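You operate a simulated robot arm through the tools that you are given. There is no shell and no other tool. Be economical: measure what you need, move in short steps, check, and stop when the job is done.

Carry out the task below with a simulated robot arm. There is one attempt and no reset: what you move stays moved.

TASK
Turn the probe dial to 15 kOHM.
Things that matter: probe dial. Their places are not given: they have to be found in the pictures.

It is judged by the outcome, as a careful person would: the job done as asked, and still so three seconds after it is handed in. It fails if anything else is knocked over, pushed out of place, dropped, spilled or broken.

THE ROBOT
A 7-joint arm with a two-finger parallel gripper, fixed in place. Base frame: the origin is at the foot of the arm, x ahead of it, y to its left, z up; the work surface is at about z = 46. Lengths are in mm, angles in rad, forces in N, time in s.
With the tool pointing down near the work surface it reaches from about 220 to 600 mm from the base axis. Its first joint turns from -1.152 to 1.152 rad. Payload 2.5 kg.
Tool frame: the origin (TCP) lies between the finger pads and is the grasp point; the fingertips stand 23 mm ahead of it; z points along the fingers, y is the line along which they close. The gripper opens to 94 mm. The fingers are 38 mm wide and 10 mm thick; the gripper's body (54 by 96 mm) begins 39 mm behind the TCP.
Orientation is that of the tool frame in the base frame, as [roll, pitch, yaw] about the fixed x, y, z axes, in that order (R = Rz(yaw) Ry(pitch) Rx(roll)). With the fingers straight down and closing along the base's y, the tool's x points along the base's -x, its y along +y and its z along -z.

THE INTERFACE
- The arm moves only by the tool drive_tool. Its argument "increments" is a list of rows, each a list of 7 numbers: the shift along the tool's x, y, z in mm, then the turn, a rotation vector about the tool's x, y, z in rad, then the gripper command, from -1 (fully open) to 1 (shut), values between in proportion. In form: [[dx, dy, dz, ax, ay, az, hand], ...]. A call has 1 to 10 rows; each row is the pose to reach, as a shift and turn from the pose commanded when the call began, along the tool's axes at that moment. A row lasts 0.2 s, in which the tool goes at most 50 mm and 0.15 rad; a call with a longer step from one row to the next is refused whole, and so is a gripper value outside its range. A pose out of reach is approached as far as the arm can. The call stops where the force on the tool passes 40 N (or 10 N more than at its start, if that is more) or the arm is blocked; 0.2 s more then pass. The fingers move at their own pace (about 108 mm/s each) and stop on an object; they squeeze with about 36 N. The grip force told is the motor's: it shows also when the fingers shut on nothing. Time passes only in rows, and 0.2 s behind the last, so rows that repeat a pose let the fingers close. It gives the time, the measured TCP pose, the force on the tool (base axes), the opening and the grip force at its end, in the units of the frame above (readings bear some noise), and new pictures: "views" is both (left out), scene, wrist or none.
- Cameras (640 x 400 px; columns grow to the right, rows downward): "scene" is fixed at [119, -405.2, 553.3]; the picture's right is [0.83, -0.56, 0.00], its down [-0.27, -0.40, -0.88] and it looks along [0.49, 0.73, -0.48] (base axes); focal length 310 px, centre (320, 200). "wrist" rides on the gripper at [-39, 0, -44] in the tool frame; the picture's right is [0.00, -1.00, 0.00], its down [0.97, 0.00, -0.24] and it looks along [0.24, 0.00, 0.97] (tool axes); focal length 218 px, centre (320, 200).
- measure_at(camera, pixels): there is no depth. For up to 12 entries [column, row, z] of the newest picture of that camera ("zoom" is the newest enlarged one), the place [x, y] in the base frame at which the ray of that pixel passes the height z, good to about 2 mm. No time passes.
- enlarge(camera, box): a new picture of the part [left, top, right, bottom] of that camera's present view, enlarged. No time passes.
- hand_in(): hands the job in; it is judged then, once.

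Work in short steps. Measure before you move; look again where a grasp or a placing could have gone wrong, and mend it. You have 60 turns and 120 pictures in all, the two below and enlarged ones among them. Open the gripper and draw the arm clear of the work before you hand the job in, unless the task says otherwise; then end with one line.

The tools are called as name(argument=value, ...) on one line, values as JSON. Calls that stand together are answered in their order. drive_tool: Moves the arm, as the interface text tells. Its arguments: {"type":"object","properties":{"increments":{"type":"array"},"views":{"type":"string","enum":["both","scene","wrist","none"]}},"required":["increments"]} The other tools are called the same way: measure_at (camera, pixels) gives the place at which the rays of pixels pass given heights; enlarge (camera, box) takes an enlarged picture of a part of a camera's view; hand_in () hands the job in.

At the start:

```text
time: 0.0
position: [374.0, 93.6, 314.6]
ee_rot: [3.141, 0.0, -3.141]
ft_force: [0.2, 0.7, 0.1]
grip_width: 93.9
finger_force: 0.0
```

scene: 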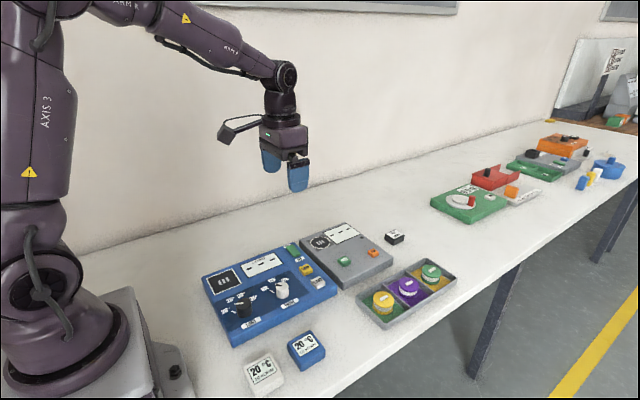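
wrist: 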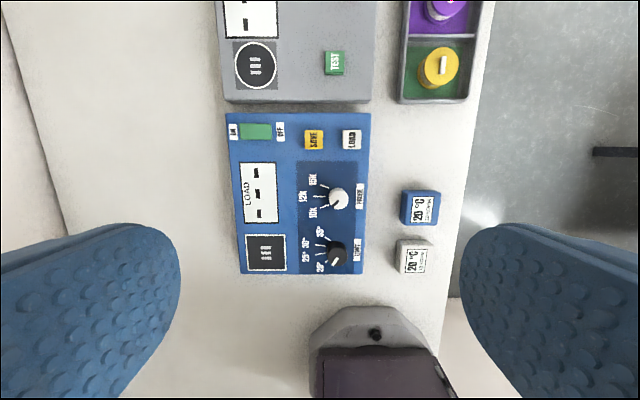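

The blue box has two knobs: the white one at wrist (339,198), probably labelled PROBE, and a black one. I'll enlarge both views to read them.

enlarge(camera="wrist", box=[290, 150, 380, 280])

enlarge(camera="scene", box=[200, 240, 340, 350])

```text
3.08 times, centred on (335, 215) of wrist
```

zoom: 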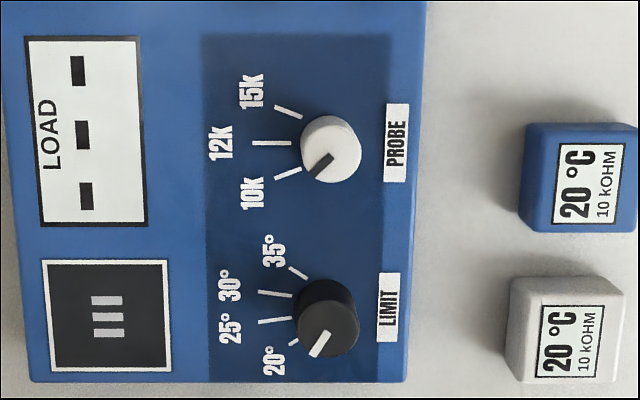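

```text
3.64 times, centred on (270, 295) of scene
```

zoom: 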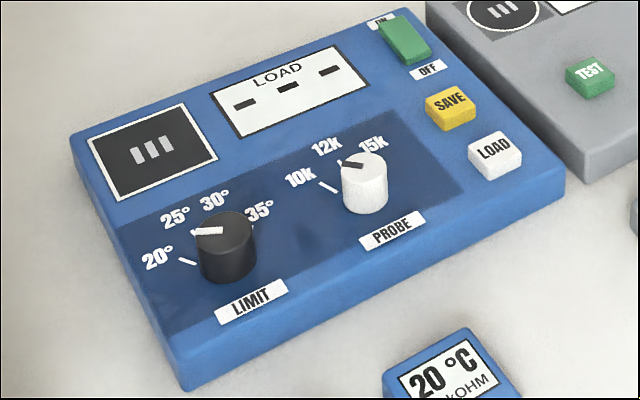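

The white knob is PROBE, and its pointer is near 10k. I'll measure its position from both cameras at several heights.

measure_at(camera="wrist", pixels=[[340, 199, 90], [340, 199, 105], [340, 199, 120], [352, 132, 80], [352, 132, 100], [227, 113, 80], [227, 113, 100], [364, 273, 80]])

measure_at(camera="scene", pixels=[[282, 284, 90], [282, 284, 105], [282, 284, 120], [319, 279, 80], [319, 279, 100], [336, 288, 80], [336, 288, 100]])

```text
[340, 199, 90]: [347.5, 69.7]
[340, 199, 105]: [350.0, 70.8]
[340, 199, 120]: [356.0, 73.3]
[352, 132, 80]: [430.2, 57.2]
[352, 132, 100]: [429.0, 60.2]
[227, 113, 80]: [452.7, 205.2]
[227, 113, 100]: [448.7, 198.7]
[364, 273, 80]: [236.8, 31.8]
```

```text
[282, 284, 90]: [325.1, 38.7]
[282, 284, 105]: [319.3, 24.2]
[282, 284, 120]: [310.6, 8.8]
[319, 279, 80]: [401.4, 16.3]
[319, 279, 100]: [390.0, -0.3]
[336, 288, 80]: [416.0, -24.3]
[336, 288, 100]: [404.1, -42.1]
```

measure_at(camera="wrist", pixels=[[339, 200, 60], [339, 200, 70], [339, 200, 80], [352, 138, 60], [352, 138, 70]])

measure_at(camera="scene", pixels=[[282, 286, 60], [282, 286, 70], [282, 286, 80], [318, 281, 60], [318, 281, 70]])

```text
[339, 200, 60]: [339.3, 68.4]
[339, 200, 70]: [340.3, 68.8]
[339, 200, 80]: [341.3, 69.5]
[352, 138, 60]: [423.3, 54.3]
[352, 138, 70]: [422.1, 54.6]
```

```text
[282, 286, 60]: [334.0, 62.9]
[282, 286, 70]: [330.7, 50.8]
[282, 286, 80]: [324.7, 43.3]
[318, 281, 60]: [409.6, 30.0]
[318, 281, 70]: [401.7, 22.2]
```

The two cameras' readings disagree slightly. I'll lower the tool over the knob and re-measure from close up.

drive_tool(increments=[[12, -9, 37, 0, 0, 0, -1], [24, -18, 74, 0, 0, 0, -1], [36, -28, 110, 0, 0, 0, -1], [36, -28, 110, 0, 0, 0, -1]])

```text
time: 1.0
position: [338.3, 65.5, 203.6]
ee_rot: [3.141, 0.0, -3.139]
ft_force: [-0.9, 0.6, -0.5]
grip_width: 93.8
finger_force: 0.1
```

scene: 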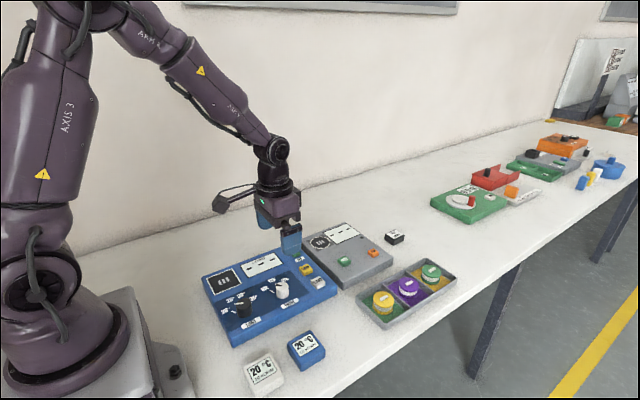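
wrist: 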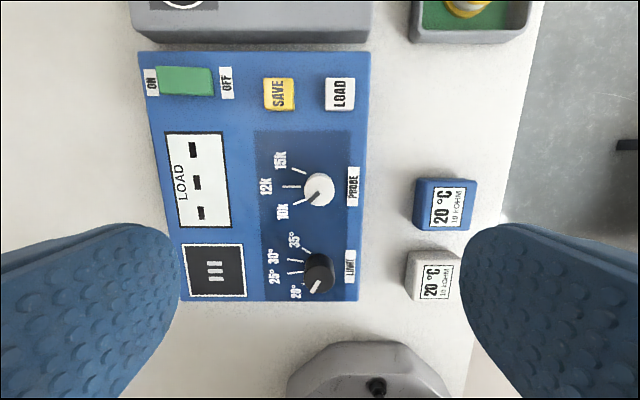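

Triangulating the two wrist views puts the knob top near (337, 66, 56). I'll enlarge to read the pointer and ticks.

enlarge(camera="wrist", box=[250, 140, 362, 210])

measure_at(camera="wrist", pixels=[[319, 190, 56], [340, 92, 40], [318, 273, 56], [138, 52, 35], [372, 53, 35], [180, 300, 35], [360, 300, 35]])

```text
5.71 times, centred on (306, 175) of wrist
```

zoom: 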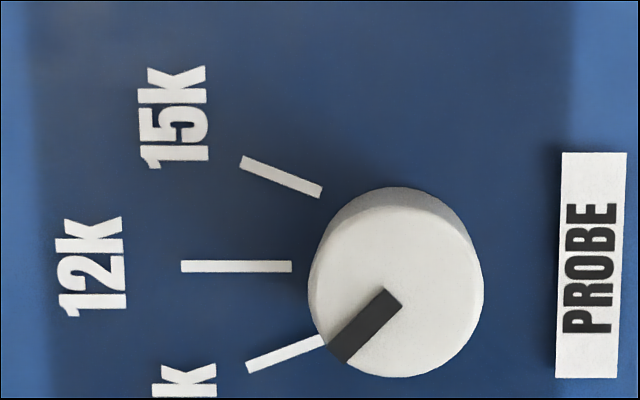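

```text
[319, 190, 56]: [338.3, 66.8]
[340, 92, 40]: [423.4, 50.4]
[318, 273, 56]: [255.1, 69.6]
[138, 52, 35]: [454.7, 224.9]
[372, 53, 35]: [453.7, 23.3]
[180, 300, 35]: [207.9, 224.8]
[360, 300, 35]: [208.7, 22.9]
```

The pointer is on 10k, about 38° one side of 12k, and 15k is about 38° the other side. That means roughly +77° about tool z. I'll pre-turn the tool by -0.67 rad and come down to just above the knob to check centring.

drive_tool(increments=[[0, 0.5, 22, 0, 0, -0.134, -0.28], [0.5, 1, 44, 0, 0, -0.268, -0.28], [0.5, 1, 66, 0, 0, -0.402, -0.28], [0.5, 1, 88, 0, 0, -0.536, -0.28], [0.5, 1, 103, 0, 0, -0.67, -0.28], [0.5, 1, 103, 0, 0, -0.67, -0.28]])

```text
time: 2.4
position: [337.5, 66.8, 100.5]
ee_rot: [-3.141, -0.001, -2.47]
ft_force: [-0.6, 0.5, -0.1]
grip_width: 60.1
finger_force: 0.0
```

scene: 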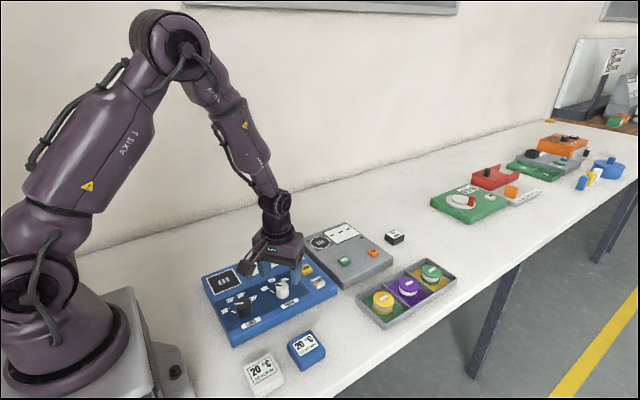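
wrist: 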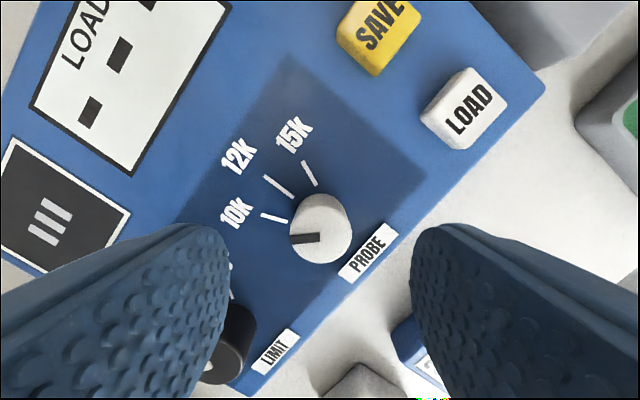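

measure_at(camera="wrist", pixels=[[322, 234, 56], [235, 335, 56], [322, 226, 40], [350, 233, 56], [290, 233, 56]])

enlarge(camera="wrist", box=[210, 110, 400, 280])

enlarge(camera="scene", box=[200, 220, 340, 340])

```text
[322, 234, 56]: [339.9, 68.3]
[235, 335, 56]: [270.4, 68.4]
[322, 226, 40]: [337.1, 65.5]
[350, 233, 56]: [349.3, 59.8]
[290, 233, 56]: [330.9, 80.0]
```

```text
2.35 times, centred on (305, 195) of wrist
```

zoom: 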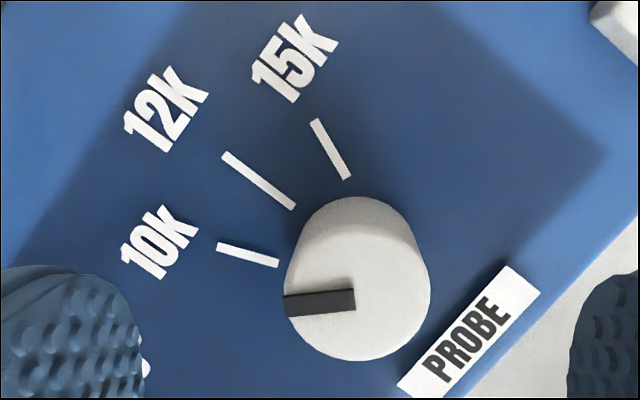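

```text
3.33 times, centred on (270, 280) of scene
```

zoom: 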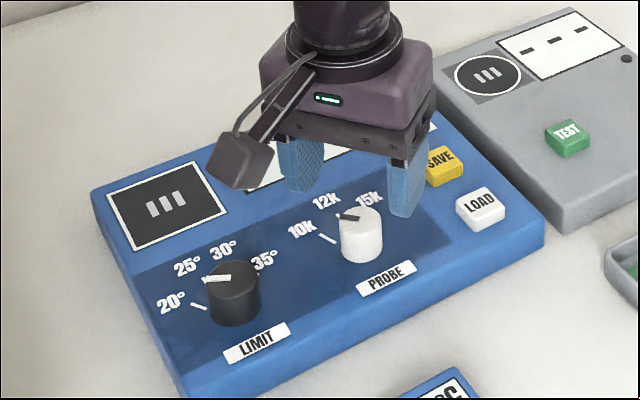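

The knob centre reads about (339, 68) and the fingers straddle it with clear space around them. I'll descend to TCP z≈64 and close.

drive_tool(increments=[[-1, 0, 12, 0, 0, 0, -0.28], [-1, 0, 24, 0, 0, 0, -0.28], [-1, 0, 36, 0, 0, 0, -0.28], [-1, 0, 36, 0, 0, 0, 0.3], [-1, 0, 36, 0, 0, 0, 0.6], [-1, 0, 36, 0, 0, 0, 0.6]])

```text
time: 3.8
position: [338.8, 67.7, 65.2]
ee_rot: [3.141, 0.0, -2.471]
ft_force: [3.4, -2.2, -5.3]
grip_width: 27.5
finger_force: 44.8
```

scene: 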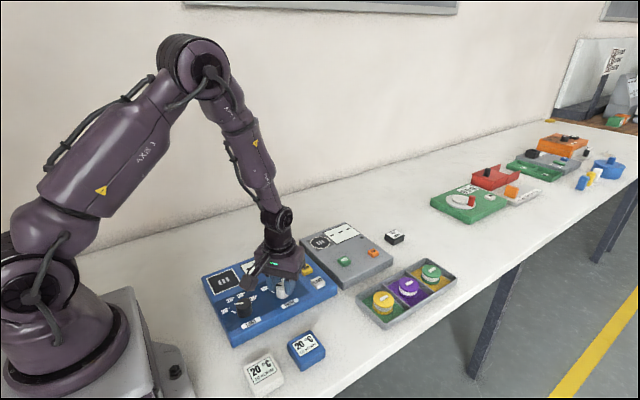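
wrist: 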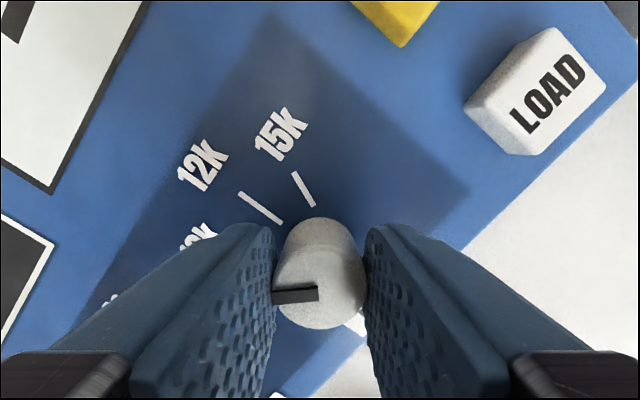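

The knob is gripped (27.5 mm wide, low side force). I'll turn it half way and check that it follows.

drive_tool(increments=[[-1, 0, 0, 0, 0, 0.12, 0.6], [-1, 0, 0, 0, 0, 0.24, 0.6], [-1, 0, 0, 0, 0, 0.36, 0.6], [-1, 0, 0, 0, 0, 0.48, 0.6], [-1, 0, 0, 0, 0, 0.6, 0.6], [-1, 0, 0, 0, 0, 0.7, 0.6]], views="wrist")

```text
time: 5.2
position: [339.8, 66.8, 65.6]
ee_rot: [-3.14, 0.0, 3.109]
ft_force: [4.1, -16.9, -8.7]
grip_width: 27.5
finger_force: 45.0
```

wrist: 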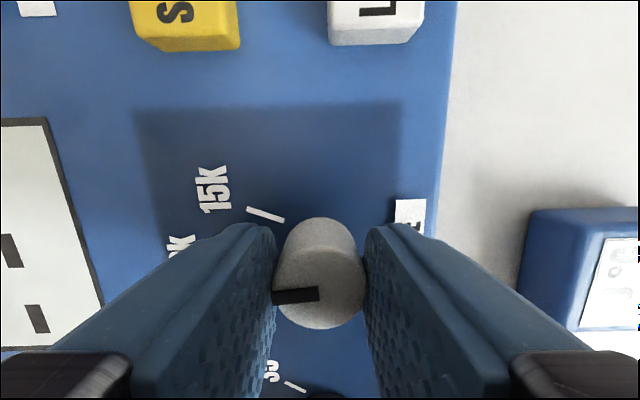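

The knob follows. A small side force shows my command is about 1 mm too far +y, so I'll ease that off and turn the remaining 0.68 rad.

drive_tool(increments=[[0.5, -1.3, 0, 0, 0, 0.12, 0.6], [0.5, -1.3, 0, 0, 0, 0.24, 0.6], [0.5, -1.3, 0, 0, 0, 0.36, 0.6], [0.5, -1.3, 0, 0, 0, 0.48, 0.6], [0.5, -1.3, 0, 0, 0, 0.6, 0.6], [0.5, -1.3, 0, 0, 0, 0.68, 0.6], [0.5, -1.3, 0, 0, 0, 0.68, 0.6]], views="wrist")

```text
time: 6.8
position: [339.1, 65.7, 65.2]
ee_rot: [-3.14, 0.001, 2.429]
ft_force: [0.2, -19.1, -19.0]
grip_width: 27.5
finger_force: 44.6
```

wrist: 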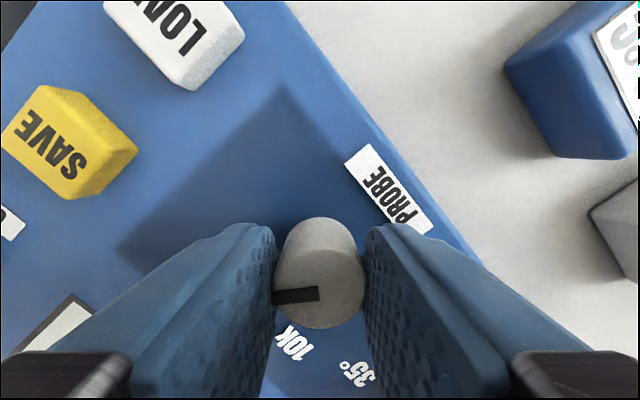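

The turn is complete (yaw 2.43) and the pointer stayed fixed in the grip. I'll release, rise, and turn back to check the reading.

drive_tool(increments=[[0, 0, 0, 0, 0, 0, -0.28], [0, 0, 0, 0, 0, 0, -0.28], [0, 0, -25, 0, 0, 0, -0.28], [0, 0, -60, 0, 0, -0.14, -0.28], [0, 0, -90, 0, 0, -0.28, -0.28], [0, 0, -110, 0, 0, -0.42, -0.28], [0, 0, -110, 0, 0, -0.56, -0.28], [0, 0, -110, 0, 0, -0.7, -0.28], [0, 0, -110, 0, 0, -0.7, -0.28]])

enlarge(camera="wrist", box=[240, 130, 380, 230])

```text
time: 8.8
position: [339.2, 66.3, 176.8]
ee_rot: [3.141, 0.001, 3.135]
ft_force: [-0.1, 0.1, -0.3]
grip_width: 60.2
finger_force: 0.1
```

scene: 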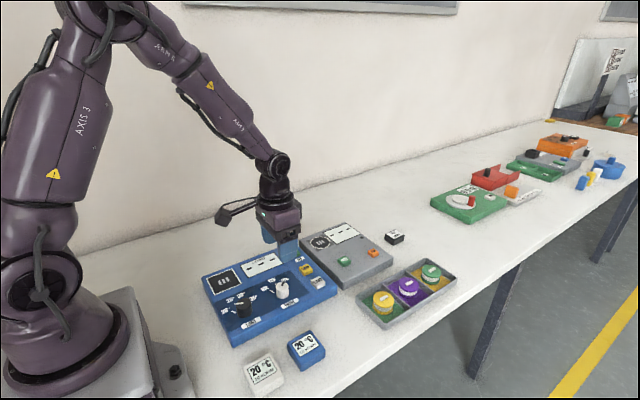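
wrist: 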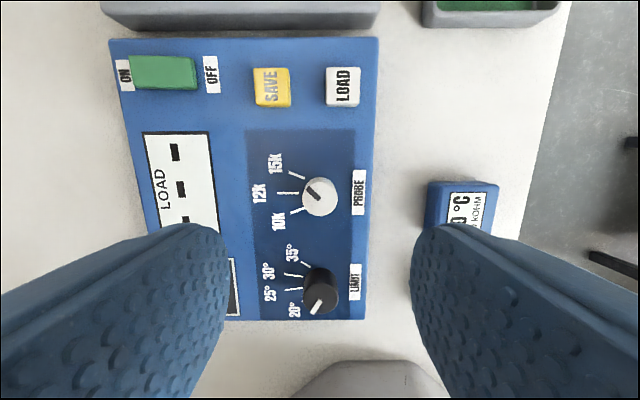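

```text
4.00 times, centred on (310, 180) of wrist
```

zoom: 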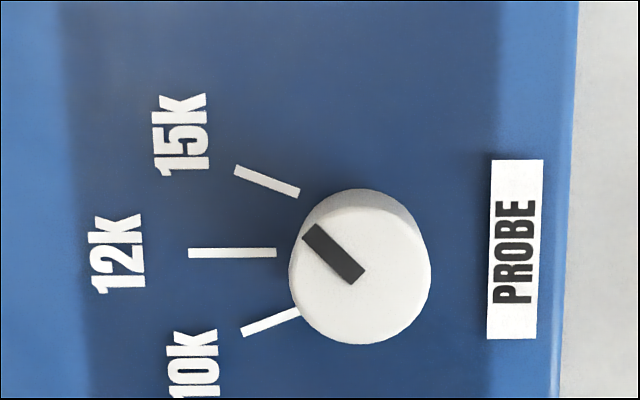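

The pointer reads about 44° against about 39° for the tick, so it may be slightly over. I'll put the camera straight above the knob for a parallax-free check.

drive_tool(increments=[[20, 0.5, 15, 0, 0, 0, -0.28], [39, 1, 30, 0, 0, 0, -0.28], [39, 1, 30, 0, 0, 0, -0.28]], views="wrist")

enlarge(camera="wrist", box=[250, 95, 370, 185])

```text
time: 9.6
position: [299.7, 68.7, 145.2]
ee_rot: [-3.141, 0.0, 3.13]
ft_force: [-0.4, -1.0, -0.3]
grip_width: 60.0
finger_force: 0.1
```

wrist: 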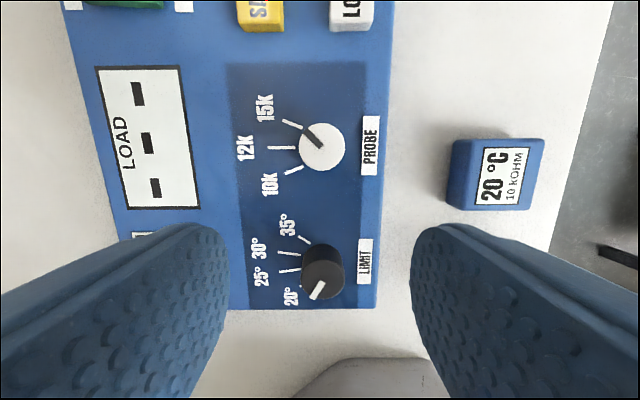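

```text
4.44 times, centred on (310, 140) of wrist
```

zoom: 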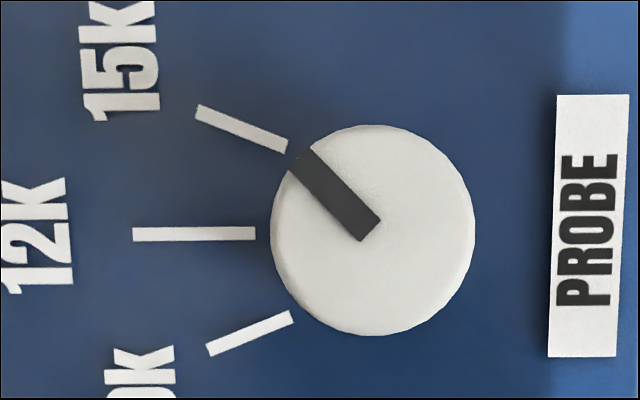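

From straight above, the tick lines act as leader lines: their inner ends sit on one circle around the dial, with 15k at about 44°. The pointer is at about 44–45° and runs straight into the inner end of the 15k tick. The setting is right, so I'll withdraw the arm upward.

drive_tool(increments=[[0, 0, -45, 0, 0, 0, -0.6], [0, 0, -90, 0, 0, 0, -1], [0, 0, -135, 0, 0, 0, -1], [0, 0, -165, 0, 0, 0, -1], [0, 0, -165, 0, 0, 0, -1]])

```text
time: 10.8
position: [301.5, 68.4, 311.6]
ee_rot: [3.141, 0.0, 3.133]
ft_force: [0.8, -0.7, -0.3]
grip_width: 93.9
finger_force: 0.0
```

scene: 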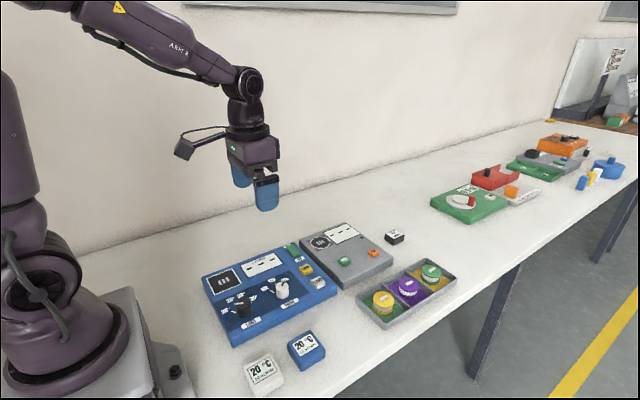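
wrist: 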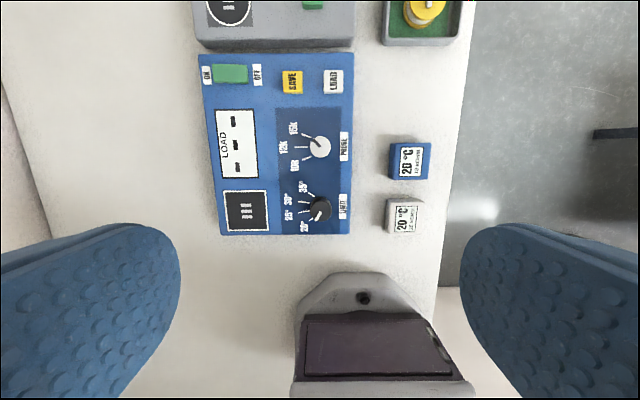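

The arm is clear with the gripper open, nothing else has moved, and the pointer is on 15k, so I'm handing in.

hand_in()

```text
The job is handed in.
```

The probe dial is turned to 15 kOHM, with its pointer within about a degree of the dial end of the 15k mark; nothing else was moved and the arm is clear.
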